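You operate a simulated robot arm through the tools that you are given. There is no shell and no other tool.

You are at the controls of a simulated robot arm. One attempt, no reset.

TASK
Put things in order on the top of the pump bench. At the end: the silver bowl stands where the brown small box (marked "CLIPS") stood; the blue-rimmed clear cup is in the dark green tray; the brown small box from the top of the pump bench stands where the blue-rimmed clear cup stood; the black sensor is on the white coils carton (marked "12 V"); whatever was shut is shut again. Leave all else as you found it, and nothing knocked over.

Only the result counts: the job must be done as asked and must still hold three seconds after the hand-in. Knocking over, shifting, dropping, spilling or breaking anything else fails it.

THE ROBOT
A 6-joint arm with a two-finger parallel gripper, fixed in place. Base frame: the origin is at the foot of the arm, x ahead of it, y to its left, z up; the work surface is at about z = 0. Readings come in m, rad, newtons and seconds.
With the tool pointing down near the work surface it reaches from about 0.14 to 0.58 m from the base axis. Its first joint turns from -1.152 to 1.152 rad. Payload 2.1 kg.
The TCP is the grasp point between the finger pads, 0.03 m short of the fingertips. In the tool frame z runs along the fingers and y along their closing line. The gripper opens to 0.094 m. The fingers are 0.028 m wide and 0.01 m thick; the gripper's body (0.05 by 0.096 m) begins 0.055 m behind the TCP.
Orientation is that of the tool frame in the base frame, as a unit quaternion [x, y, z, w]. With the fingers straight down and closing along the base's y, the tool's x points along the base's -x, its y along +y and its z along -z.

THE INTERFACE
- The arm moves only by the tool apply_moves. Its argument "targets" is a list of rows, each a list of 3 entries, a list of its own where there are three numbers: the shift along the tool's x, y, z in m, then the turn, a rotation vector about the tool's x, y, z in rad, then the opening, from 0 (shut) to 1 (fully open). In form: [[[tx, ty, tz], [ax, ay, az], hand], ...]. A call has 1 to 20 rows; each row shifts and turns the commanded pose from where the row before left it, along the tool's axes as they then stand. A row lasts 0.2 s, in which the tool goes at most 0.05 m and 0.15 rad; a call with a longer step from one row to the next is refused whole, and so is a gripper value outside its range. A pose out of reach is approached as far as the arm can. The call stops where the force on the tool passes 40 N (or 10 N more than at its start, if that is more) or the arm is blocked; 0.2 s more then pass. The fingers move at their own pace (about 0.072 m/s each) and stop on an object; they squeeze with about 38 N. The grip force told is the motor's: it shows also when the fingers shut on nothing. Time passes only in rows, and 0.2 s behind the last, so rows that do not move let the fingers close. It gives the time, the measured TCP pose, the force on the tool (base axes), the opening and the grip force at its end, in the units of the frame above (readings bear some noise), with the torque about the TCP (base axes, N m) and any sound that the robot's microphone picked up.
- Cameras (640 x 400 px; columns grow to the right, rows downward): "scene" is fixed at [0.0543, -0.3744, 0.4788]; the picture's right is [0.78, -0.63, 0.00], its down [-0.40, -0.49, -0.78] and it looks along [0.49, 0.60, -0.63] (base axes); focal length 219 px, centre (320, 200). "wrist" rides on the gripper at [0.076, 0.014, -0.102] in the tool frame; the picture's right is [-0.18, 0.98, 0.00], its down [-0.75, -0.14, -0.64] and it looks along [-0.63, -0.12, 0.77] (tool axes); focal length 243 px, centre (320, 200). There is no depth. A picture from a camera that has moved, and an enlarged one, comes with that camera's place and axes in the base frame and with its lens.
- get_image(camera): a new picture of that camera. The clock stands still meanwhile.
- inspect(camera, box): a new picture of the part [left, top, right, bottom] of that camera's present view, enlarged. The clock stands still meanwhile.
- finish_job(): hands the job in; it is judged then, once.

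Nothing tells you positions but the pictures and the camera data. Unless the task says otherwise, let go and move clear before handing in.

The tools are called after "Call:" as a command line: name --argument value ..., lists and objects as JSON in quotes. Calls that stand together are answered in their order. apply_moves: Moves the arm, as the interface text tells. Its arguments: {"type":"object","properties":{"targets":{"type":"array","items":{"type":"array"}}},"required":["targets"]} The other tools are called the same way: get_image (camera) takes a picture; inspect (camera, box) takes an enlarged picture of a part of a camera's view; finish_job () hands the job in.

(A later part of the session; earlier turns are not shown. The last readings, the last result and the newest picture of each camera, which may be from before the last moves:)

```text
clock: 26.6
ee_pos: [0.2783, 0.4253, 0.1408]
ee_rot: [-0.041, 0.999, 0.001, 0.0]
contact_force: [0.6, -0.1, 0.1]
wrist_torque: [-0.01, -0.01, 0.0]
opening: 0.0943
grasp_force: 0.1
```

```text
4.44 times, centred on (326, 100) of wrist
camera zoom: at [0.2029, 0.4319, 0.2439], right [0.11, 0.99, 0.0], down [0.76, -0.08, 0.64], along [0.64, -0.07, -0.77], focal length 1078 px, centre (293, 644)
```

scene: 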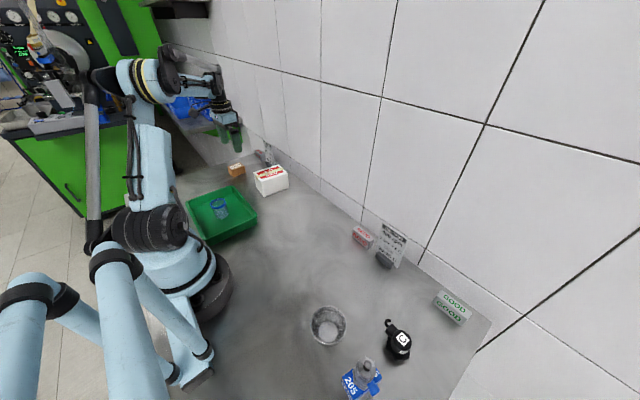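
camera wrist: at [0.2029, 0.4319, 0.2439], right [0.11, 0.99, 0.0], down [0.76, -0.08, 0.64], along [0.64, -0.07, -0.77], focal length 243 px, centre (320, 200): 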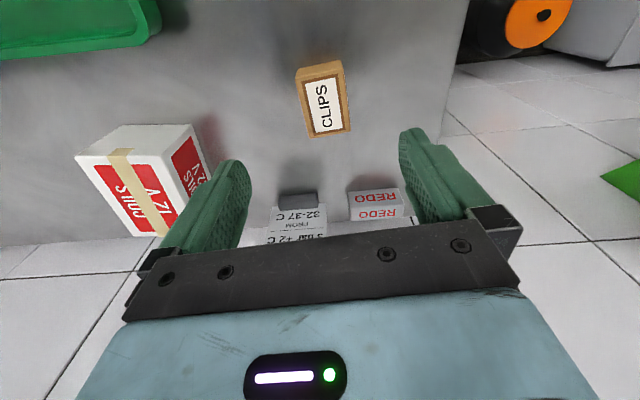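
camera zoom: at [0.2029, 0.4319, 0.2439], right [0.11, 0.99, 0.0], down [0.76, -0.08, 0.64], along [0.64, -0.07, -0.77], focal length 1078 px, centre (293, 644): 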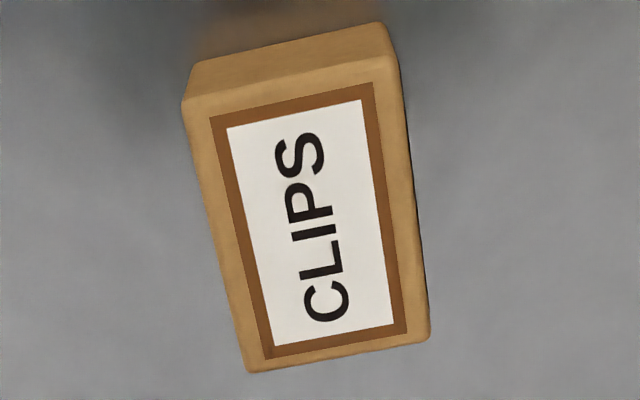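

The box centre is (0.2755, 0.428) with a turn of 0.07 rad; my fingers match that turn. I'll correct 3–4 mm and descend around it.

Call:
apply_moves --targets '[[[0.0032, 0.0036, 0.03], [0, 0, 0], 1], [[0, 0, 0.035], [0, 0, 0], 1], [[0, 0, 0.03], [0, 0, 0], 1], [[0, 0, 0.01], [0, 0, 0], 1], [[0, 0, 0], [0, 0, 0], 1]]'

Call:
inspect --camera "wrist" --box '[180, 80, 460, 255]'

```text
clock: 27.8
ee_pos: [0.2756, 0.4294, 0.0354]
ee_rot: [-0.04, 0.999, 0.0, 0.0]
contact_force: [-0.5, -0.3, 0.4]
wrist_torque: [0.0, 0.04, 0.01]
opening: 0.094
grasp_force: 0.0
```

```text
2.29 times, centred on (320, 168) of wrist
camera zoom: at [0.2001, 0.4361, 0.1379], right [0.11, 0.99, 0.0], down [0.76, -0.08, 0.64], along [0.64, -0.07, -0.77], focal length 555 px, centre (320, 274)
```

zoom: 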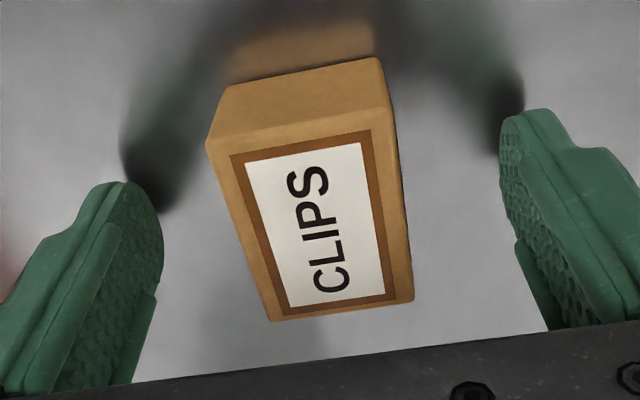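

The box sits centred between the fingers. I'll close with the full squeeze and lift a little to test.

Call:
apply_moves --targets '[[[0, 0, 0], [0, 0, 0], 0.6], [[0, 0, 0], [0, 0, 0], 0.45], [[0, 0, 0], [0, 0, 0], 0.3], [[0, 0, 0], [0, 0, 0], 0], [[0, 0, 0], [0, 0, 0], 0], [[0, 0, -0.01], [0, 0, 0], 0], [[0, 0, -0.02], [0, 0, 0], 0], [[0, 0, 0], [0, 0, 0], 0]]'

Call:
inspect --camera "wrist" --box '[180, 80, 460, 255]'

```text
clock: 29.6
ee_pos: [0.2775, 0.4275, 0.0655]
ee_rot: [-0.04, 0.999, 0.0, 0.0]
contact_force: [0.3, 0.5, -0.4]
wrist_torque: [0.02, 0.04, -0.01]
opening: 0.0389
grasp_force: 37.9
```

```text
2.29 times, centred on (320, 168) of wrist
camera zoom: at [0.2014, 0.435, 0.1681], right [0.11, 0.99, 0.0], down [0.76, -0.08, 0.64], along [0.64, -0.07, -0.77], focal length 555 px, centre (320, 274)
```

zoom: 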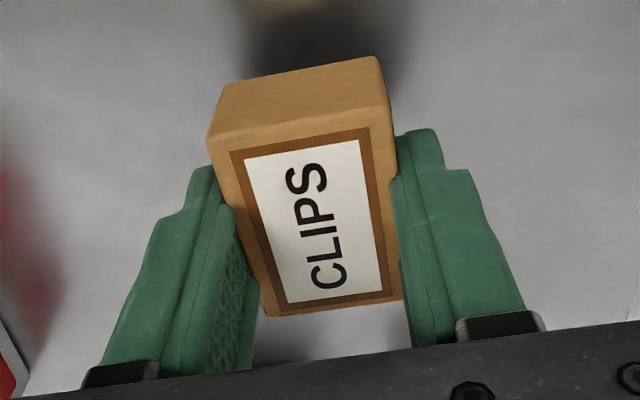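

The box is held firmly. I'll lift it to about z = 0.2 and carry it straight across to above the cup's old place (0.2356, -0.1509).

Call:
apply_moves --targets '[[[0, 0, -0.045], [0, 0, 0], 0], [[0, 0, -0.045], [0, 0, 0], 0], [[0, 0, -0.045], [0, 0, 0], 0], [[0.00682, -0.04408, 0], [0, 0, 0], 0], [[0.00682, -0.04408, 0], [0, 0, 0], 0], [[0.00682, -0.04408, 0], [0, 0, 0], 0], [[0.00682, -0.04408, 0], [0, 0, 0], 0], [[0.00682, -0.04408, 0], [0, 0, 0], 0], [[0.00682, -0.04408, 0], [0, 0, 0], 0], [[0.00682, -0.04408, 0], [0, 0, 0], 0], [[0.00682, -0.04408, 0], [0, 0, 0], 0], [[0.00682, -0.04408, 0], [0, 0, 0], 0], [[0.00682, -0.04408, 0], [0, 0, 0], 0], [[0.00682, -0.04408, 0], [0, 0, 0], 0], [[0.00682, -0.04408, 0], [0, 0, 0], 0], [[0.00682, -0.04408, 0], [0, 0, 0], 0], [[0, 0, 0], [0, 0, 0], 0]]'

Call:
get_image --camera "wrist"

Call:
get_image --camera "scene"

```text
clock: 33.2
ee_pos: [0.2322, -0.1511, 0.1983]
ee_rot: [-0.04, 0.999, 0.0, 0.0]
contact_force: [-0.9, 0.5, -0.9]
wrist_torque: [0.01, -0.03, -0.01]
opening: 0.0391
grasp_force: 38.0
```

```text
taken
camera wrist: at [0.1567, -0.1442, 0.3009], right [0.1, 0.99, 0.0], down [0.76, -0.08, 0.64], along [0.64, -0.07, -0.77], focal length 243 px, centre (320, 200)
```

wrist: 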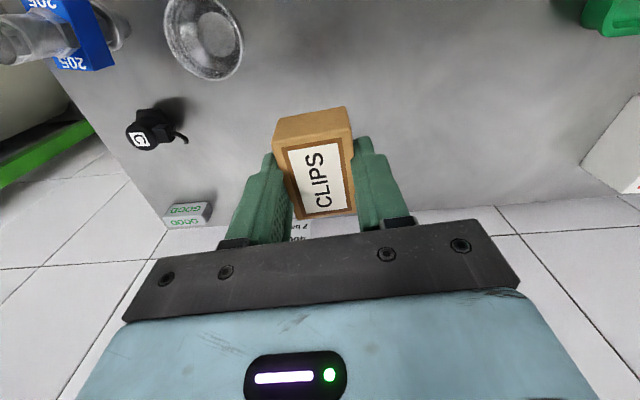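

```text
taken
```

scene: 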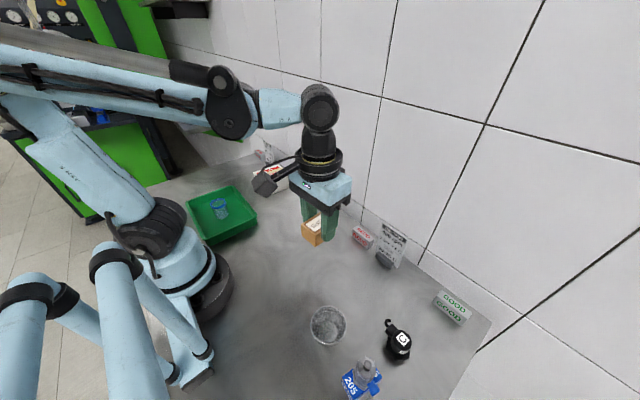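

The box is above the target; I'll shift about 5 mm in x and lower it until it is just above the bench.

Call:
apply_moves --targets '[[[-0.005, 0.0005, 0.035], [0, 0, 0], 0], [[0, 0, 0.04], [0, 0, 0], 0], [[0, 0, 0.04], [0, 0, 0], 0], [[0, 0, 0.03], [0, 0, 0], 0], [[0, 0, 0.008], [0, 0, 0], 0], [[0, 0, 0], [0, 0, 0], 0]]'

Call:
get_image --camera "wrist"

Call:
inspect --camera "scene" --box '[272, 230, 368, 290]'

```text
clock: 34.6
ee_pos: [0.2396, -0.1489, 0.0458]
ee_rot: [-0.041, 0.999, -0.001, 0.0]
contact_force: [0.0, 0.1, -0.5]
wrist_torque: [-0.02, 0.01, -0.02]
opening: 0.0388
grasp_force: 38.6
```

```text
taken
camera wrist: at [0.1641, -0.1427, 0.149], right [0.1, 0.99, 0.0], down [0.76, -0.08, 0.64], along [0.64, -0.07, -0.77], focal length 243 px, centre (320, 200)
```

wrist: 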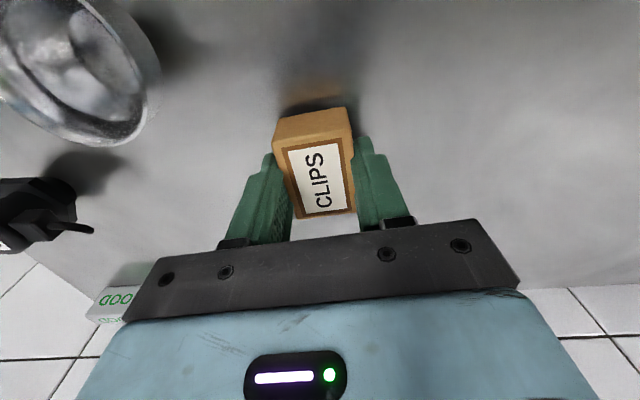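

```text
6.67 times, centred on (320, 260) of scene
camera zoom: at [0.0543, -0.3744, 0.4788], right [0.78, -0.63, 0.0], down [-0.4, -0.49, -0.78], along [0.49, 0.6, -0.63], focal length 1462 px, centre (320, -200)
```

zoom: 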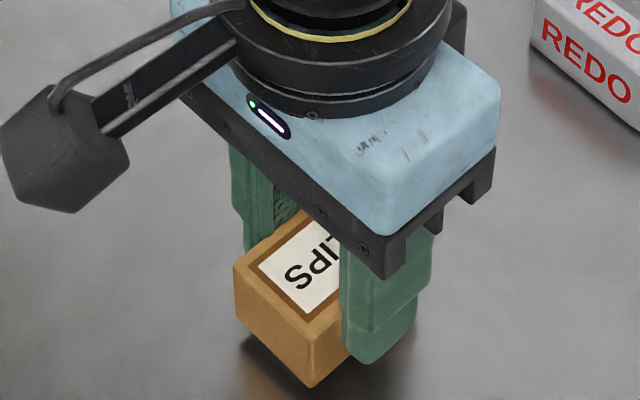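

The box is about 10 mm above the bench and 2 mm off. I'll correct and lower in small steps.

Call:
apply_moves --targets '[[[0.002, -0.001, 0.004], [0, 0, 0], 0], [[0, 0, 0.003], [0, 0, 0], 0], [[0, 0, 0], [0, 0, 0], 0]]'

Call:
apply_moves --targets '[[[0, 0, 0.0015], [0, 0, 0], 0], [[0, 0, 0], [0, 0, 0], 0]]'

```text
clock: 35.4
ee_pos: [0.2372, -0.15, 0.0388]
ee_rot: [-0.04, 0.999, 0.0, 0.0]
contact_force: [0.0, -0.1, -1.0]
wrist_torque: [-0.01, 0.0, 0.02]
opening: 0.0387
grasp_force: 38.0
```

```text
clock: 36.0
ee_pos: [0.2374, -0.1512, 0.0362]
ee_rot: [-0.04, 0.999, -0.001, 0.0]
contact_force: [-0.1, 0.3, -1.2]
wrist_torque: [-0.03, 0.05, 0.0]
opening: 0.0389
grasp_force: 38.4
```

Call:
apply_moves --targets '[[[0, 0, 0.0015], [0, 0, 0], 0], [[0, 0, 0], [0, 0, 0], 0]]'

Call:
inspect --camera "scene" --box '[280, 240, 360, 290]'

```text
clock: 36.6
ee_pos: [0.2371, -0.1507, 0.037]
ee_rot: [-0.041, 0.999, 0.0, -0.001]
contact_force: [-1.4, 1.4, 34.5]
wrist_torque: [-0.01, -0.06, 0.03]
opening: 0.0389
grasp_force: 38.1
```

```text
8.00 times, centred on (320, 265) of scene
camera zoom: at [0.0542, -0.3743, 0.4789], right [0.78, -0.63, 0.0], down [-0.4, -0.49, -0.78], along [0.49, 0.6, -0.63], focal length 1754 px, centre (320, -320)
```

zoom: 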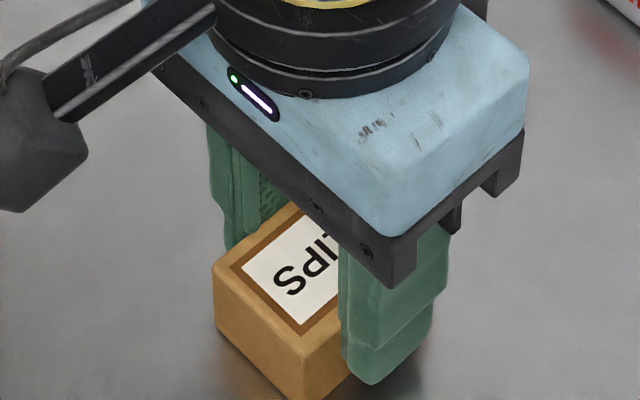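

The box rests on the bench. I'll ease off, open and rise straight up.

Call:
apply_moves --targets '[[[0, 0, -0.001], [0, 0, 0], 0], [[0, 0, 0], [0, 0, 0], 0.5], [[0, 0, 0], [0, 0, 0], 0.65], [[0, 0, 0], [0, 0, 0], 0.85], [[0, 0, 0], [0, 0, 0], 0.85], [[0, 0, -0.02], [0, 0, 0], 0.85], [[0, 0, -0.04], [0, 0, 0], 0.85], [[0, 0, -0.04], [0, 0, 0], 0.85], [[0, 0, -0.04], [0, 0, 0], 1], [[0, 0, -0.03], [0, 0, 0], 1], [[0, 0, 0], [0, 0, 0], 1]]'

Call:
get_image --camera "wrist"

Call:
get_image --camera "scene"

Call:
inspect --camera "wrist" --box '[260, 60, 372, 130]'

```text
clock: 39.0
ee_pos: [0.2371, -0.1499, 0.2127]
ee_rot: [-0.04, 0.999, 0.0, 0.001]
contact_force: [-0.8, -0.1, 0.2]
wrist_torque: [-0.02, 0.03, -0.02]
opening: 0.0937
grasp_force: 0.0
```

```text
taken
camera wrist: at [0.1598, -0.1437, 0.3149], right [0.1, 0.99, 0.0], down [0.76, -0.08, 0.64], along [0.64, -0.07, -0.77], focal length 243 px, centre (320, 200)
```

wrist: 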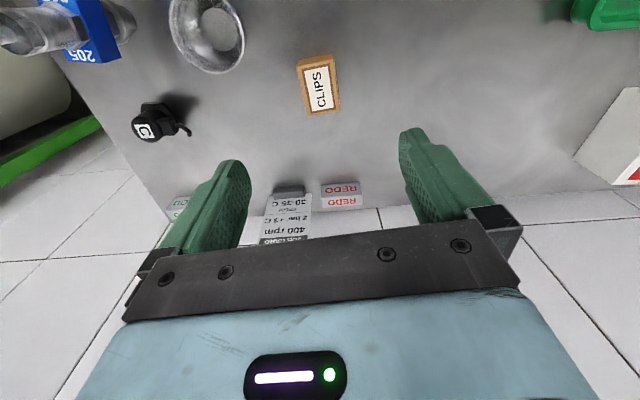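

```text
taken
```

scene: 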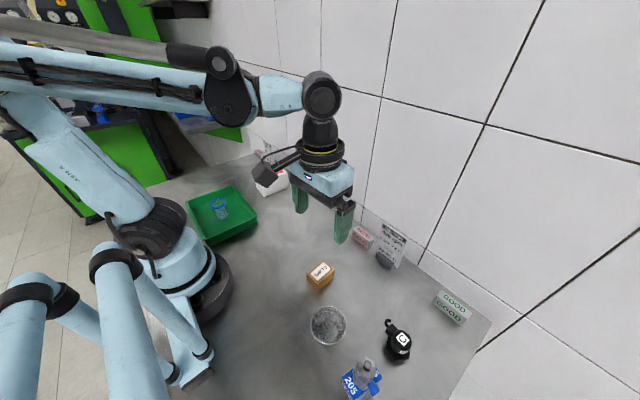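

```text
5.71 times, centred on (316, 95) of wrist
camera zoom: at [0.1598, -0.1437, 0.3149], right [0.1, 0.99, 0.0], down [0.76, -0.08, 0.64], along [0.64, -0.07, -0.77], focal length 1386 px, centre (343, 800)
```

zoom: 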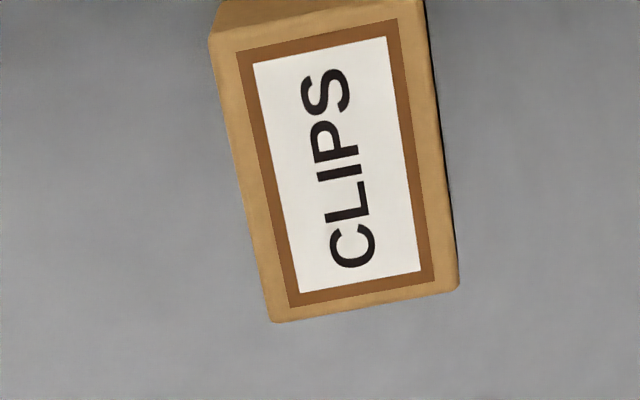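

The box stands at about (0.237, -0.152), within 3 mm of the cup's old place. Now I'll study the bowl before gripping it.

Call:
inspect --camera "wrist" --box '[150, 0, 262, 80]'

Call:
inspect --camera "scene" --box '[290, 295, 370, 355]'

```text
5.00 times, centred on (206, 40) of wrist
camera zoom: at [0.1598, -0.1437, 0.3149], right [0.1, 0.99, 0.0], down [0.76, -0.08, 0.64], along [0.64, -0.07, -0.77], focal length 1213 px, centre (890, 1000)
```

zoom: 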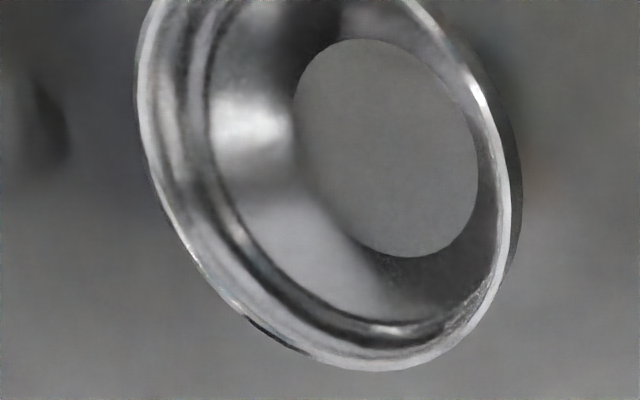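

```text
6.67 times, centred on (330, 325) of scene
camera zoom: at [0.0543, -0.3744, 0.4788], right [0.78, -0.63, 0.0], down [-0.4, -0.49, -0.78], along [0.49, 0.6, -0.63], focal length 1462 px, centre (253, -633)
```

zoom: 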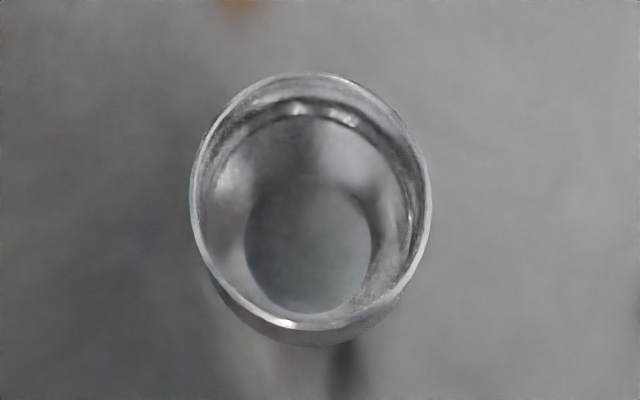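

The bowl is about 69 mm across and 35 mm high with flaring sides, centred near (0.1755, -0.2515), and looks empty. To keep clear of the tall coupling I'll grip it with the fingers closing along x, camera side away from the coupling.

Call:
apply_moves --targets '[[[0.0231, -0.0317, 0], [0, 0, 0], 1], [[0.0231, -0.0317, 0], [0, 0, 0], 1], [[0.0231, -0.0317, 0], [0, 0, 0], 1], [[0, 0, 0], [0, 0, 0.1375], 1], [[0, 0, 0], [0, 0, 0.1375], 1], [[0, 0, 0], [0, 0, 0.1375], 1], [[0, 0, 0], [0, 0, 0.1375], 1], [[0, 0, 0], [0, 0, 0.1375], 1], [[0, 0, 0], [0, 0, 0.1375], 1], [[0, 0, 0], [0, 0, 0.1375], 1], [[0, 0, 0], [0, 0, 0.1375], 1], [[0, 0, 0], [0, 0, 0.1375], 1], [[0, 0, 0], [0, 0, 0.1375], 1], [[0, 0, 0], [0, 0, 0.1375], 1], [[0, 0, 0], [0, 0, 0.1375], 1], [[0, 0, 0], [0, 0, 0], 1]]'

Call:
get_image --camera "wrist"

Call:
get_image --camera "scene"

Call:
inspect --camera "wrist" --box '[264, 60, 376, 130]'

```text
clock: 42.4
ee_pos: [0.175, -0.2502, 0.2092]
ee_rot: [0.708, 0.706, 0.0, 0.0]
contact_force: [-0.3, 0.5, 0.3]
wrist_torque: [0.02, -0.01, -0.01]
opening: 0.094
grasp_force: 0.0
```

```text
taken
camera wrist: at [0.1907, -0.1761, 0.3112], right [0.98, -0.19, 0.0], down [-0.14, -0.75, 0.64], along [-0.12, -0.63, -0.77], focal length 243 px, centre (320, 200)
```

wrist: 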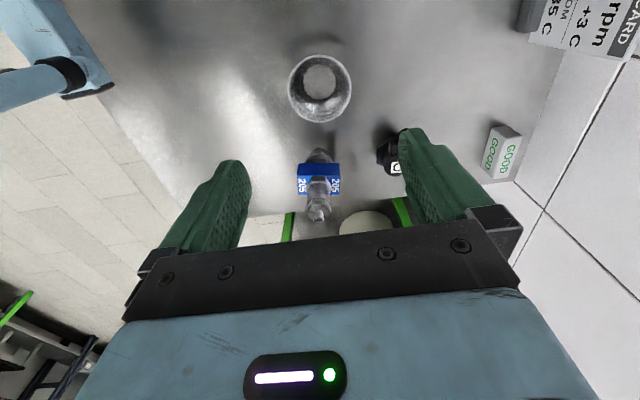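

```text
taken
```

scene: 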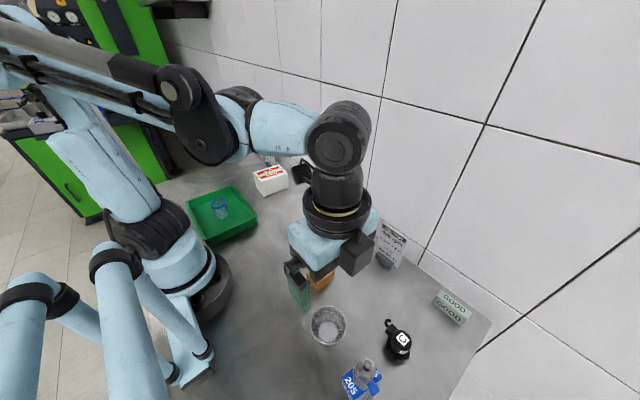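

```text
5.71 times, centred on (320, 95) of wrist
camera zoom: at [0.1907, -0.1761, 0.3112], right [0.98, -0.19, 0.0], down [-0.14, -0.75, 0.64], along [-0.12, -0.63, -0.77], focal length 1386 px, centre (320, 800)
```

zoom: 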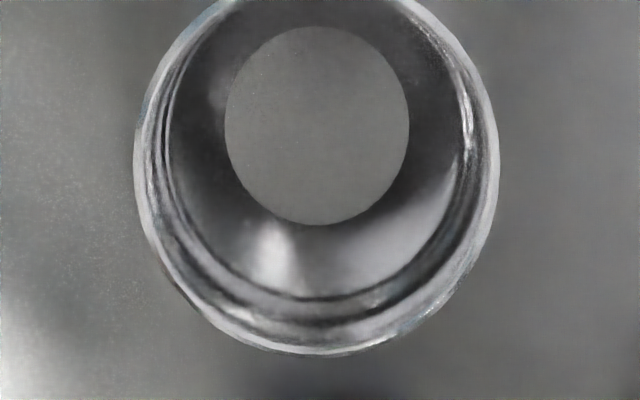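

The bowl centre is (0.1753, -0.2515), right under the hand. I'll descend to just above its rim and check alignment.

Call:
apply_moves --targets '[[[0, 0, 0.04], [0, 0, 0], 1], [[0, 0, 0.04], [0, 0, 0], 1], [[0, 0, 0.04], [0, 0, 0], 1], [[0, 0, 0.014], [0, 0, 0], 1], [[0, 0, 0], [0, 0, 0], 1]]'

Call:
get_image --camera "wrist"

Call:
inspect --camera "scene" --box '[272, 280, 400, 360]'

```text
clock: 43.6
ee_pos: [0.1778, -0.2499, 0.0765]
ee_rot: [0.708, 0.707, 0.0, 0.0]
contact_force: [0.3, 0.2, -0.9]
wrist_torque: [-0.03, 0.01, 0.03]
opening: 0.0939
grasp_force: 0.0
```

```text
taken
camera wrist: at [0.1923, -0.1753, 0.1801], right [0.98, -0.18, 0.0], down [-0.14, -0.75, 0.64], along [-0.12, -0.63, -0.77], focal length 243 px, centre (320, 200)
```

wrist: 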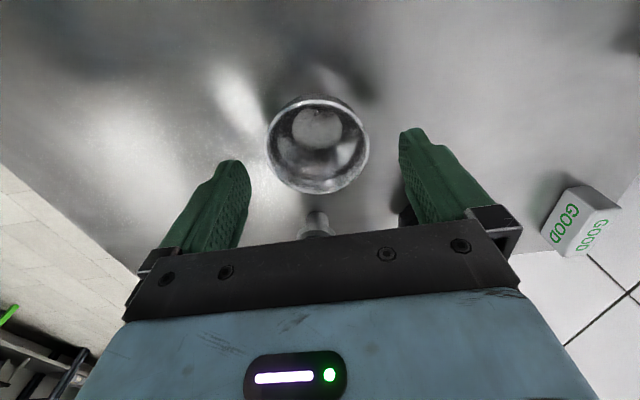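

```text
5.00 times, centred on (336, 320) of scene
camera zoom: at [0.0543, -0.3743, 0.4788], right [0.78, -0.63, 0.0], down [-0.4, -0.49, -0.78], along [0.49, 0.6, -0.63], focal length 1096 px, centre (240, -400)
```

zoom: 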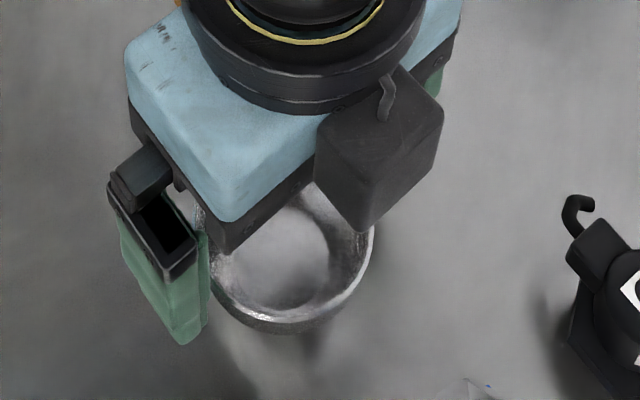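

The bowl is about 2 mm off centre and the clearances to the coupling look adequate (over 20 mm). I'll correct and descend so the pads straddle the rim.

Call:
apply_moves --targets '[[[-0.0008, -0.002, 0.01], [0, 0, 0], 1], [[0, 0, 0.015], [0, 0, 0], 1], [[0, 0, 0.015], [0, 0, 0], 1], [[0, 0, 0], [0, 0, 0], 1]]'

Call:
get_image --camera "wrist"

Call:
inspect --camera "scene" --box '[272, 290, 400, 370]'

```text
clock: 44.6
ee_pos: [0.1736, -0.2508, 0.0356]
ee_rot: [0.707, 0.707, 0.001, 0.001]
contact_force: [-0.7, 0.5, -0.6]
wrist_torque: [-0.01, -0.02, 0.02]
opening: 0.0941
grasp_force: 0.1
```

```text
taken
camera wrist: at [0.1891, -0.1763, 0.1379], right [0.98, -0.18, 0.0], down [-0.14, -0.75, 0.64], along [-0.12, -0.63, -0.77], focal length 243 px, centre (320, 200)
```

wrist: 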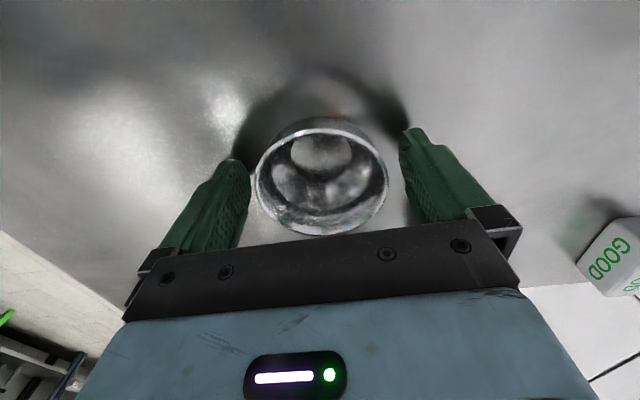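

```text
5.00 times, centred on (336, 330) of scene
camera zoom: at [0.0543, -0.3743, 0.4788], right [0.78, -0.63, 0.0], down [-0.4, -0.49, -0.78], along [0.49, 0.6, -0.63], focal length 1096 px, centre (240, -450)
```

zoom: 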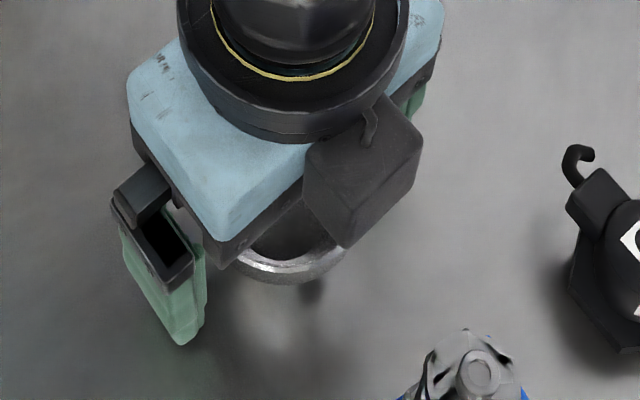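

The bowl rim is centred between the pads. I'll look closer at the wall before closing.

Call:
inspect --camera "wrist" --box '[216, 110, 424, 240]'

```text
3.08 times, centred on (320, 175) of wrist
camera zoom: at [0.1891, -0.1763, 0.1379], right [0.98, -0.18, 0.0], down [-0.14, -0.75, 0.64], along [-0.12, -0.63, -0.77], focal length 746 px, centre (320, 277)
```

zoom: 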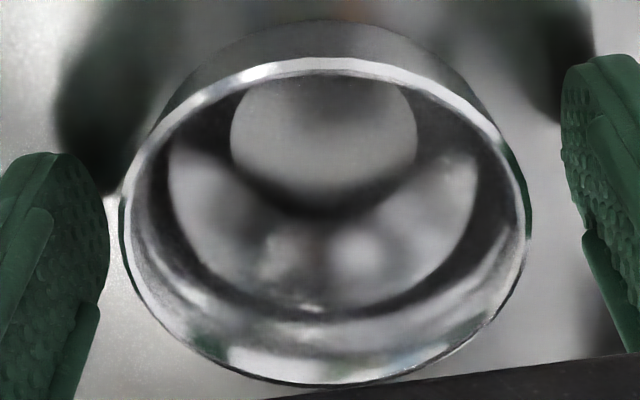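

The bowl tapers inward below the rim, so the pads will hold it at the rim, above its centre of mass. I'll close slowly, then test with a small lift.

Call:
apply_moves --targets '[[[0, 0, 0], [0, 0, 0], 0.82], [[0, 0, 0], [0, 0, 0], 0.76], [[0, 0, 0], [0, 0, 0], 0.7], [[0, 0, 0], [0, 0, 0], 0.4], [[0, 0, 0], [0, 0, 0], 0], [[0, 0, 0], [0, 0, 0], 0]]'

Call:
inspect --camera "wrist" --box '[216, 110, 424, 240]'

```text
clock: 46.0
ee_pos: [0.1728, -0.251, 0.0356]
ee_rot: [0.707, 0.707, -0.001, 0.0]
contact_force: [0.7, 0.9, -0.2]
wrist_torque: [0.0, 0.01, 0.03]
opening: 0.067
grasp_force: 37.9
```

```text
3.08 times, centred on (320, 175) of wrist
camera zoom: at [0.1891, -0.1763, 0.1381], right [0.98, -0.18, 0.0], down [-0.14, -0.75, 0.64], along [-0.12, -0.63, -0.77], focal length 746 px, centre (320, 277)
```

zoom: 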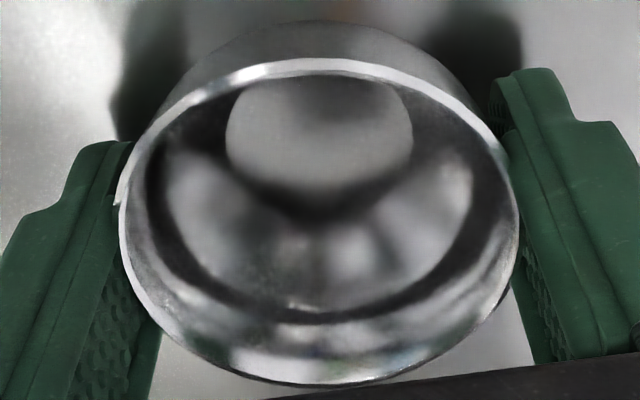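

The grip holds at 67 mm. I'll lift 15 mm and check that the bowl follows level.

Call:
apply_moves --targets '[[[0, 0, -0.004], [0, 0, 0], 0], [[0, 0, -0.005], [0, 0, 0], 0], [[0, 0, -0.006], [0, 0, 0], 0], [[0, 0, 0], [0, 0, 0], 0]]'

Call:
inspect --camera "wrist" --box '[216, 110, 424, 240]'

Call:
inspect --camera "scene" --box '[272, 290, 400, 370]'

```text
clock: 47.0
ee_pos: [0.174, -0.2499, 0.0508]
ee_rot: [0.707, 0.707, 0.0, 0.0]
contact_force: [-0.3, -0.4, -1.7]
wrist_torque: [-0.01, -0.01, -0.02]
opening: 0.0667
grasp_force: 38.2
```

```text
3.08 times, centred on (320, 175) of wrist
camera zoom: at [0.1888, -0.1763, 0.153], right [0.98, -0.18, 0.0], down [-0.14, -0.75, 0.64], along [-0.12, -0.63, -0.77], focal length 746 px, centre (320, 277)
```

zoom: 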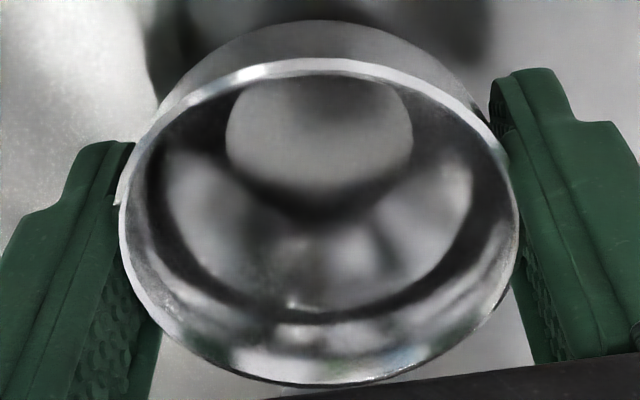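

```text
5.00 times, centred on (336, 330) of scene
camera zoom: at [0.0543, -0.3744, 0.4788], right [0.78, -0.63, 0.0], down [-0.4, -0.49, -0.78], along [0.49, 0.6, -0.63], focal length 1096 px, centre (240, -450)
```

zoom: 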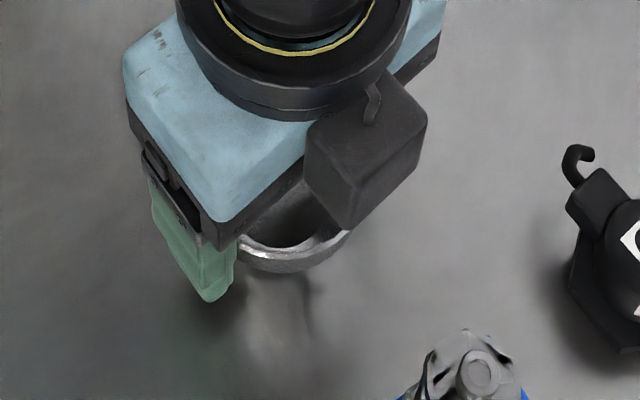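

The bowl follows level in the grip. I'll lift it to about z = 0.22 and turn the hand to the radial direction.

Call:
apply_moves --targets '[[[0, 0, -0.03], [0, 0, 0], 0], [[0, 0, -0.04], [0, 0, 0], 0], [[0, 0, -0.04], [0, 0, 0], 0], [[0, 0, -0.04], [0, 0, 0], 0], [[0, 0, -0.02], [0, 0, 0], 0], [[0, 0, 0], [0, 0, -0.1228], 0], [[0, 0, 0], [0, 0, -0.1228], 0], [[0, 0, 0], [0, 0, -0.1228], 0], [[0, 0, 0], [0, 0, -0.1228], 0], [[0, 0, 0], [0, 0, -0.1228], 0], [[0, 0, 0], [0, 0, 0], 0]]'

Call:
get_image --camera "wrist"

Call:
get_image --camera "scene"

```text
clock: 49.4
ee_pos: [0.174, -0.2506, 0.2195]
ee_rot: [0.46, 0.888, 0.0, 0.0]
contact_force: [0.1, 0.7, -1.0]
wrist_torque: [0.02, 0.01, -0.01]
opening: 0.0669
grasp_force: 38.1
```

```text
taken
camera wrist: at [0.1424, -0.1832, 0.3223], right [0.91, 0.42, 0.0], down [0.32, -0.7, 0.64], along [0.27, -0.58, -0.77], focal length 243 px, centre (320, 200)
```

wrist: 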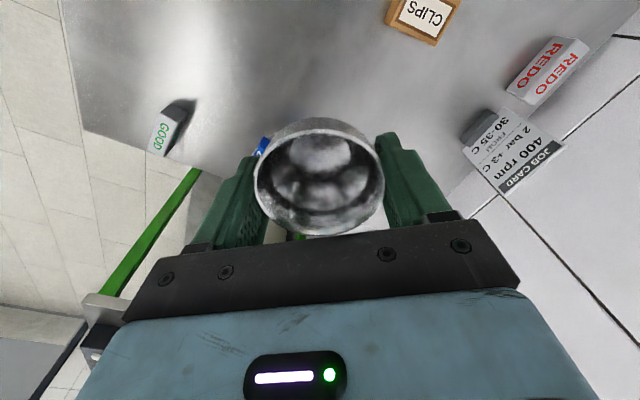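

```text
taken
```

scene: 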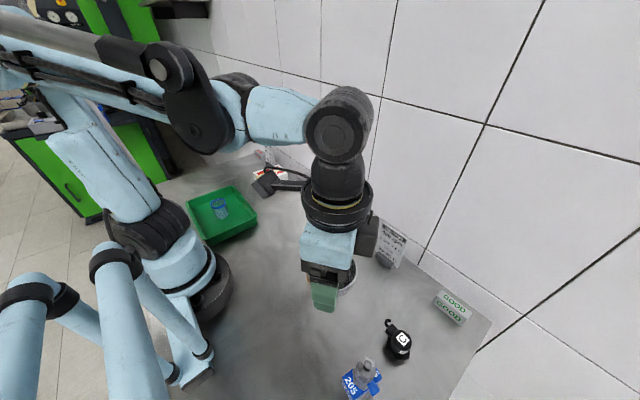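

The bowl is held level at z ≈ 0.22. I'll swing it along an arc over to the other side, towards the brown box's old place.

Call:
apply_moves --targets '[[[0.003, 0.0426, 0], [0, 0, -0.14], 0], [[0.003, 0.0426, 0], [0, 0, -0.14], 0], [[0.003, 0.0426, 0], [0, 0, -0.14], 0], [[0.003, 0.0426, 0], [0, 0, -0.14], 0], [[0.003, 0.0426, 0], [0, 0, -0.14], 0], [[0.003, 0.0426, 0], [0, 0, -0.14], 0], [[0.003, 0.0426, 0], [0, 0, -0.14], 0], [[0.003, 0.0426, 0], [0, 0, -0.14], 0], [[0.003, 0.0426, 0], [0, 0, -0.14], 0], [[0.003, 0.0426, 0], [0, 0, -0.14], 0], [[0.003, 0.0426, 0], [0, 0, -0.14], 0], [[0.003, 0.0426, 0], [0, 0, -0.14], 0], [[0.003, 0.0426, 0], [0, 0, -0.14], 0], [[0.003, 0.0426, 0], [0, 0, -0.14], 0], [[0, 0, 0], [0, 0, 0], 0]]'

Call:
get_image --camera "wrist"

```text
clock: 52.6
ee_pos: [0.1637, 0.2535, 0.218]
ee_rot: [-0.482, 0.876, 0.0, 0.001]
contact_force: [-0.5, -0.3, -1.1]
wrist_torque: [0.01, 0.03, -0.01]
opening: 0.0667
grasp_force: 38.3
```

```text
taken
camera wrist: at [0.112, 0.1957, 0.3202], right [-0.73, 0.68, 0.0], down [0.52, 0.56, 0.64], along [0.44, 0.47, -0.77], focal length 243 px, centre (320, 200)
```

wrist: 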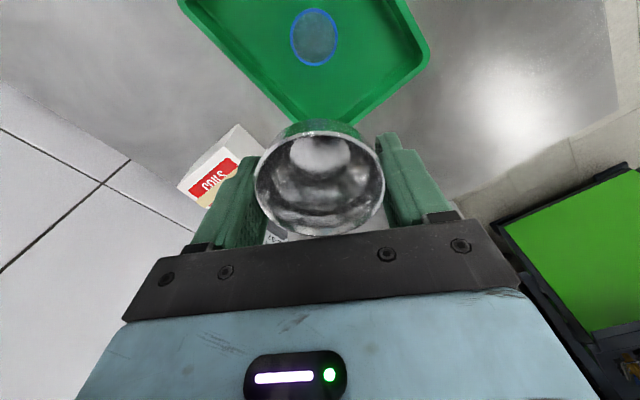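

The bowl is over the tray region, still held level. I'll move radially outward to above the brown box's old place (0.2755, 0.428).

Call:
apply_moves --targets '[[[-0.0415, 0, 0], [0, 0, 0], 0], [[-0.0415, 0, 0], [0, 0, 0], 0], [[-0.0415, 0, 0], [0, 0, 0], 0], [[-0.0415, 0, 0], [0, 0, 0], 0], [[-0.0415, 0, 0], [0, 0, 0], 0], [[0, 0, 0], [0, 0, 0], 0]]'

Call:
get_image --camera "wrist"

Call:
get_image --camera "scene"

```text
clock: 54.0
ee_pos: [0.2783, 0.4277, 0.2179]
ee_rot: [-0.481, 0.877, 0.0, 0.001]
contact_force: [-1.3, 0.1, -0.7]
wrist_torque: [0.0, -0.01, -0.01]
opening: 0.0665
grasp_force: 37.8
```

```text
taken
camera wrist: at [0.2258, 0.3698, 0.3208], right [-0.73, 0.68, 0.0], down [0.52, 0.56, 0.64], along [0.44, 0.47, -0.77], focal length 243 px, centre (320, 200)
```

wrist: 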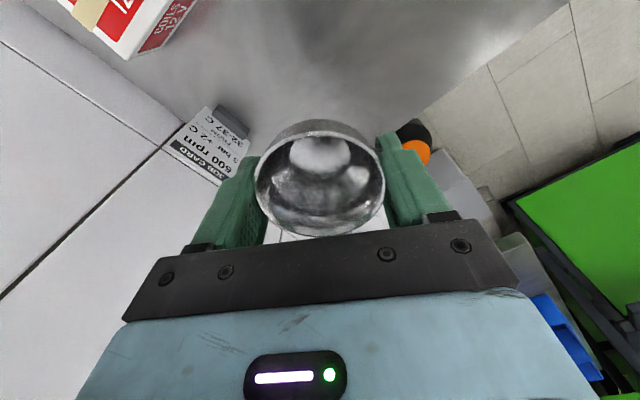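

```text
taken
```

scene: 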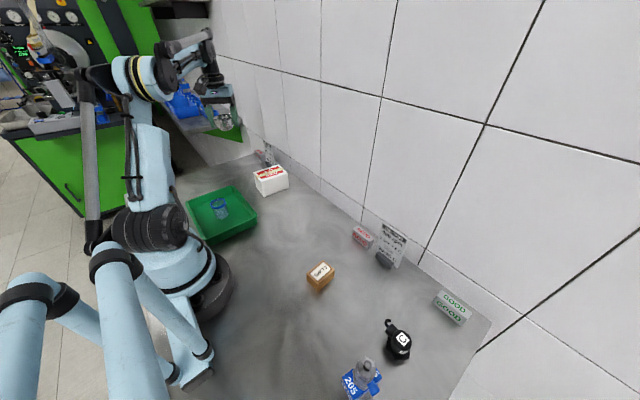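

The bowl is above its target with about 3 mm to correct. I'll lower it to roughly 10 mm above the bench.

Call:
apply_moves --targets '[[[0.0008, 0.003, 0.03], [0, 0, 0], 0], [[0, 0, 0.04], [0, 0, 0], 0], [[0, 0, 0.04], [0, 0, 0], 0], [[0, 0, 0.04], [0, 0, 0], 0], [[0, 0, 0.02], [0, 0, 0], 0], [[0, 0, 0], [0, 0, 0], 0]]'

Call:
get_image --camera "wrist"

Call:
inspect --camera "scene" --box '[192, 135, 272, 185]'

```text
clock: 55.4
ee_pos: [0.2722, 0.4301, 0.0501]
ee_rot: [-0.481, 0.877, 0.0, 0.0]
contact_force: [0.6, 0.0, -0.8]
wrist_torque: [-0.01, 0.01, -0.04]
opening: 0.0669
grasp_force: 37.0
```

```text
taken
camera wrist: at [0.22, 0.3726, 0.153], right [-0.73, 0.68, 0.0], down [0.52, 0.56, 0.64], along [0.44, 0.47, -0.77], focal length 243 px, centre (320, 200)
```

wrist: 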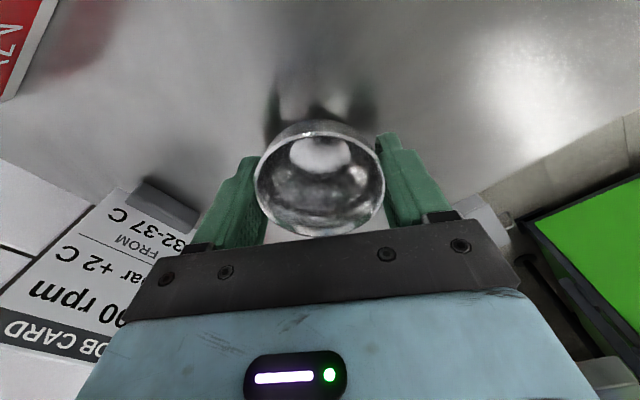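

```text
8.00 times, centred on (232, 160) of scene
camera zoom: at [0.0543, -0.3744, 0.4788], right [0.78, -0.63, 0.0], down [-0.4, -0.49, -0.78], along [0.49, 0.6, -0.63], focal length 1754 px, centre (1024, 520)
```

zoom: 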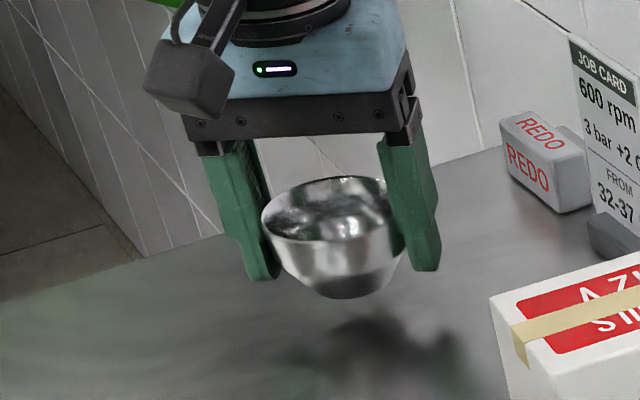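

The bowl is about 14 mm above the bench, 3 mm off. I'll correct and step down slowly until contact.

Call:
apply_moves --targets '[[[0, -0.0025, 0.005], [0, 0, 0], 0], [[0, 0, 0.004], [0, 0, 0], 0], [[0, 0, 0.002], [0, 0, 0], 0], [[0, 0, 0], [0, 0, 0], 0]]'

Call:
apply_moves --targets '[[[0, 0, 0.0015], [0, 0, 0], 0], [[0, 0, 0], [0, 0, 0], 0]]'

```text
clock: 56.4
ee_pos: [0.2728, 0.4296, 0.0387]
ee_rot: [-0.482, 0.876, 0.0, 0.0]
contact_force: [-0.4, 0.1, -0.8]
wrist_torque: [0.02, -0.02, 0.04]
opening: 0.0665
grasp_force: 38.4
```

```text
clock: 57.0
ee_pos: [0.2723, 0.4299, 0.0378]
ee_rot: [-0.482, 0.876, 0.0, 0.001]
contact_force: [0.4, 0.0, -0.6]
wrist_torque: [0.0, 0.0, -0.01]
opening: 0.0668
grasp_force: 38.1
```

Still free of the bench. I'll nudge 3 mm sideways to centre and then continue down.

Call:
apply_moves --targets '[[[0, -0.003, 0], [0, 0, 0], 0], [[0, 0, 0], [0, 0, 0], 0]]'

Call:
apply_moves --targets '[[[0, 0, 0.001], [0, 0, 0], 0], [[0, 0, 0], [0, 0, 0], 0]]'

Call:
inspect --camera "scene" --box '[192, 140, 272, 190]'

```text
clock: 57.6
ee_pos: [0.2753, 0.4284, 0.0379]
ee_rot: [-0.482, 0.876, 0.0, 0.0]
contact_force: [-0.7, 0.2, -0.6]
wrist_torque: [-0.01, 0.03, -0.04]
opening: 0.0665
grasp_force: 37.6
```

```text
clock: 58.2
ee_pos: [0.2749, 0.4267, 0.0361]
ee_rot: [-0.481, 0.877, 0.0, 0.001]
contact_force: [0.0, 0.6, -0.7]
wrist_torque: [0.02, 0.01, 0.03]
opening: 0.0665
grasp_force: 37.6
```

```text
8.00 times, centred on (232, 165) of scene
camera zoom: at [0.0543, -0.3743, 0.4788], right [0.78, -0.63, 0.0], down [-0.4, -0.49, -0.78], along [0.49, 0.6, -0.63], focal length 1754 px, centre (1024, 480)
```

zoom: 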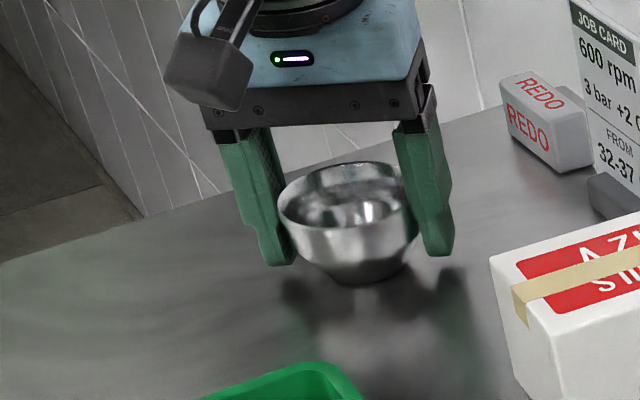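

Call:
apply_moves --targets '[[[0, 0, 0.001], [0, 0, 0], 0], [[0, 0, 0], [0, 0, 0], 0]]'

```text
clock: 58.8
ee_pos: [0.275, 0.4264, 0.0342]
ee_rot: [-0.481, 0.877, 0.0, 0.0]
contact_force: [0.2, 0.6, -1.0]
wrist_torque: [-0.01, 0.0, -0.01]
opening: 0.0663
grasp_force: 37.9
```

No contact yet; I'll continue down in 1 mm steps.

Call:
apply_moves --targets '[[[0, 0, 0.001], [0, 0, 0], 0], [[0, 0, 0], [0, 0, 0], 0]]'

```text
clock: 59.4
ee_pos: [0.2752, 0.4271, 0.0347]
ee_rot: [-0.481, 0.877, 0.001, 0.001]
contact_force: [-0.7, 3.9, 25.5]
wrist_torque: [-0.01, 0.04, -0.02]
opening: 0.0666
grasp_force: 37.8
```

The bowl now rests on the bench (25 N). I'll ease off slightly, open, and rise straight up.

Call:
apply_moves --targets '[[[0, 0, -0.0008], [0, 0, 0], 0], [[0, 0, 0], [0, 0, 0], 0.75], [[0, 0, 0], [0, 0, 0], 0.85], [[0, 0, 0], [0, 0, 0], 1], [[0, 0, 0], [0, 0, 0], 1], [[0, 0, -0.015], [0, 0, 0], 1], [[0, 0, -0.03], [0, 0, 0], 1], [[0, 0, -0.04], [0, 0, 0], 1], [[0, 0, -0.04], [0, 0, 0], 1], [[0, 0, -0.04], [0, 0, 0], 1], [[0, 0, 0], [0, 0, 0], 1]]'

Call:
get_image --camera "wrist"

Call:
get_image --camera "scene"

Call:
inspect --camera "wrist" --box '[264, 60, 376, 130]'

```text
clock: 61.8
ee_pos: [0.2735, 0.4261, 0.2004]
ee_rot: [-0.481, 0.877, 0.0, 0.001]
contact_force: [0.2, 0.0, 0.7]
wrist_torque: [0.02, 0.01, 0.01]
opening: 0.0944
grasp_force: 0.1
```

```text
taken
camera wrist: at [0.2207, 0.3677, 0.3035], right [-0.73, 0.68, 0.0], down [0.52, 0.56, 0.64], along [0.44, 0.47, -0.77], focal length 243 px, centre (320, 200)
```

wrist: 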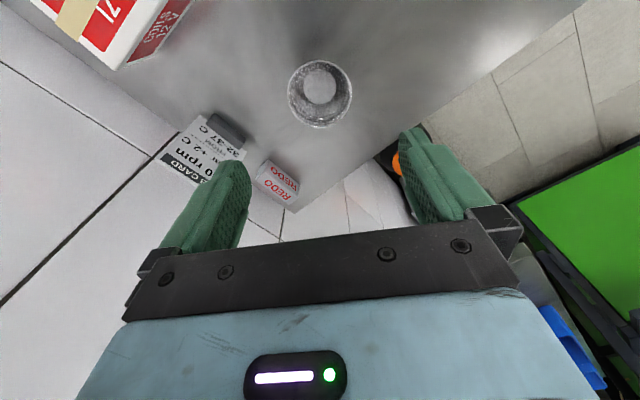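

```text
taken
```

scene: 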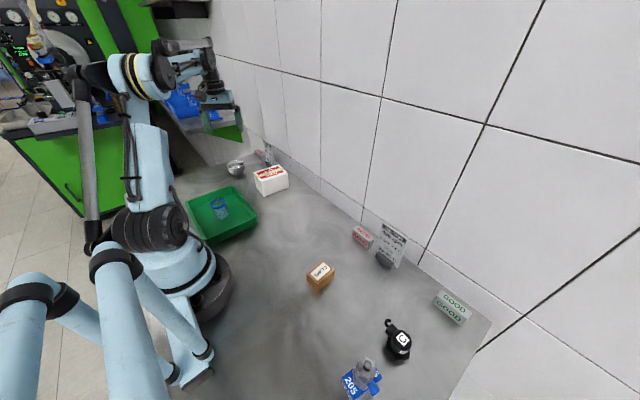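

```text
5.71 times, centred on (320, 95) of wrist
camera zoom: at [0.2207, 0.3677, 0.3035], right [-0.73, 0.68, 0.0], down [0.52, 0.56, 0.64], along [0.44, 0.47, -0.77], focal length 1386 px, centre (320, 800)
```

zoom: 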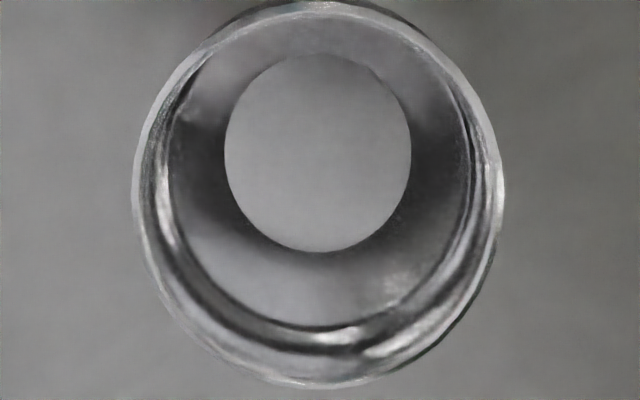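

The bowl stands at (0.276, 0.426), on the brown box's old place. Next I return in an arc to the sensor side.

Call:
apply_moves --targets '[[[0.04, 0, -0.005], [0, 0, 0], 1], [[0.04, 0, -0.005], [0, 0, 0], 1], [[0.04, 0, -0.005], [0, 0, 0], 1], [[0.04, 0, -0.005], [0, 0, 0], 1], [[0.04, 0, 0], [0, 0, 0], 1], [[0.003, -0.0426, 0], [0, 0, 0.14], 1], [[0.003, -0.0426, 0], [0, 0, 0.14], 1], [[0.003, -0.0426, 0], [0, 0, 0.14], 1], [[0.003, -0.0426, 0], [0, 0, 0.14], 1], [[0.003, -0.0426, 0], [0, 0, 0.14], 1], [[0.003, -0.0426, 0], [0, 0, 0.14], 1], [[0.003, -0.0426, 0], [0, 0, 0.14], 1], [[0.003, -0.0426, 0], [0, 0, 0.14], 1], [[0.003, -0.0426, 0], [0, 0, 0.14], 1], [[0.003, -0.0426, 0], [0, 0, 0.14], 1], [[0.003, -0.0426, 0], [0, 0, 0.14], 1], [[0.003, -0.0426, 0], [0, 0, 0.14], 1], [[0.003, -0.0426, 0], [0, 0, 0.14], 1], [[0.003, -0.0426, 0], [0, 0, 0.14], 1], [[0, 0, 0], [0, 0, 0], 1]]'

Call:
get_image --camera "wrist"

```text
clock: 66.0
ee_pos: [0.1764, -0.2466, 0.221]
ee_rot: [0.462, 0.887, 0.0, 0.0]
contact_force: [-0.1, -0.4, 1.1]
wrist_torque: [0.0, 0.03, 0.01]
opening: 0.0942
grasp_force: 0.1
```

```text
taken
camera wrist: at [0.1453, -0.1786, 0.3227], right [0.91, 0.41, 0.0], down [0.32, -0.7, 0.64], along [0.27, -0.58, -0.77], focal length 243 px, centre (320, 200)
```

wrist: 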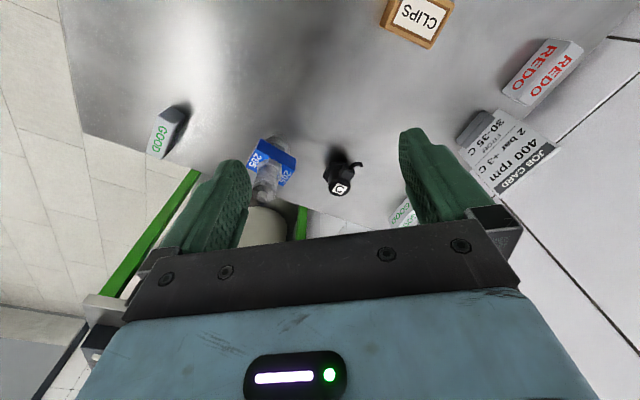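

The sensor lies ahead with its connector pointing roughly towards +y. I'll turn the hand to close along x, move above the sensor at a safe height, and look.

Call:
apply_moves --targets '[[[0, 0, 0], [0, 0, 0.1222], 1], [[0, 0, 0], [0, 0, 0.1222], 1], [[0, 0, 0], [0, 0, 0.1222], 1], [[0, 0, 0], [0, 0, 0.1222], 1], [[0, 0, 0], [0, 0, 0.1222], 1], [[-0.0361, 0.0272, 0], [0, 0, 0], 1], [[-0.0361, 0.0272, 0], [0, 0, 0], 1], [[-0.0361, 0.0272, 0], [0, 0, 0], 1], [[0, 0, 0], [0, 0, 0], 1]]'

Call:
get_image --camera "wrist"

Call:
inspect --camera "wrist" --box '[264, 60, 376, 140]'

Call:
get_image --camera "scene"

```text
clock: 68.0
ee_pos: [0.26, -0.3569, 0.2179]
ee_rot: [0.706, 0.709, 0.001, 0.0]
contact_force: [0.4, 0.3, 0.2]
wrist_torque: [-0.01, 0.03, 0.02]
opening: 0.0941
grasp_force: 0.1
```

```text
taken
camera wrist: at [0.2743, -0.283, 0.3216], right [0.98, -0.18, 0.0], down [-0.14, -0.75, 0.64], along [-0.12, -0.63, -0.77], focal length 243 px, centre (320, 200)
```

wrist: 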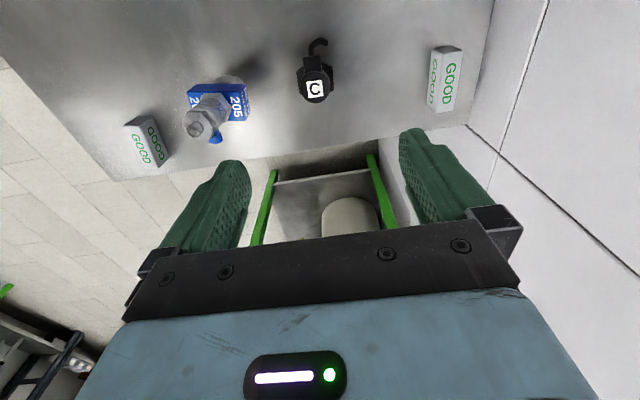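

```text
5.00 times, centred on (320, 100) of wrist
camera zoom: at [0.2743, -0.283, 0.3216], right [0.98, -0.18, 0.0], down [-0.14, -0.75, 0.64], along [-0.12, -0.63, -0.77], focal length 1213 px, centre (320, 700)
```

zoom: 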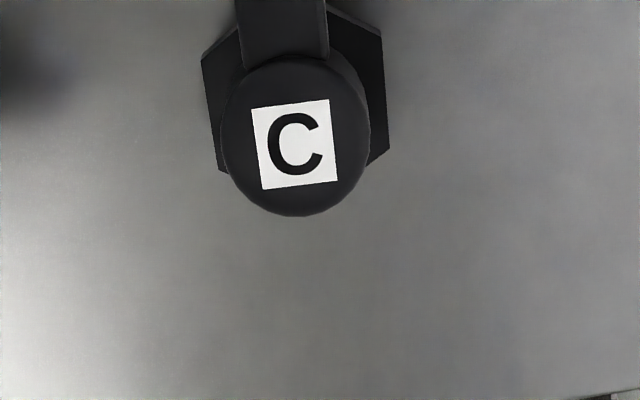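

```text
taken
```

scene: 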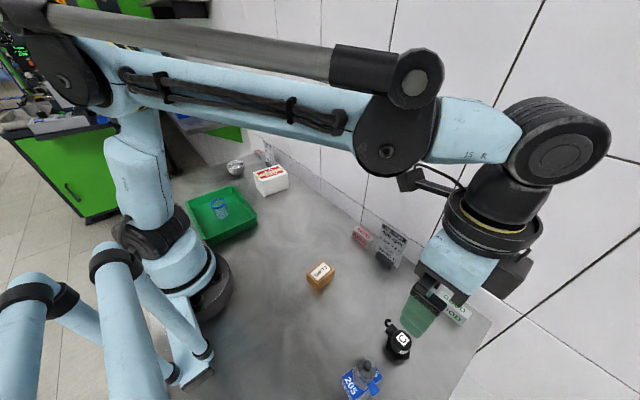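

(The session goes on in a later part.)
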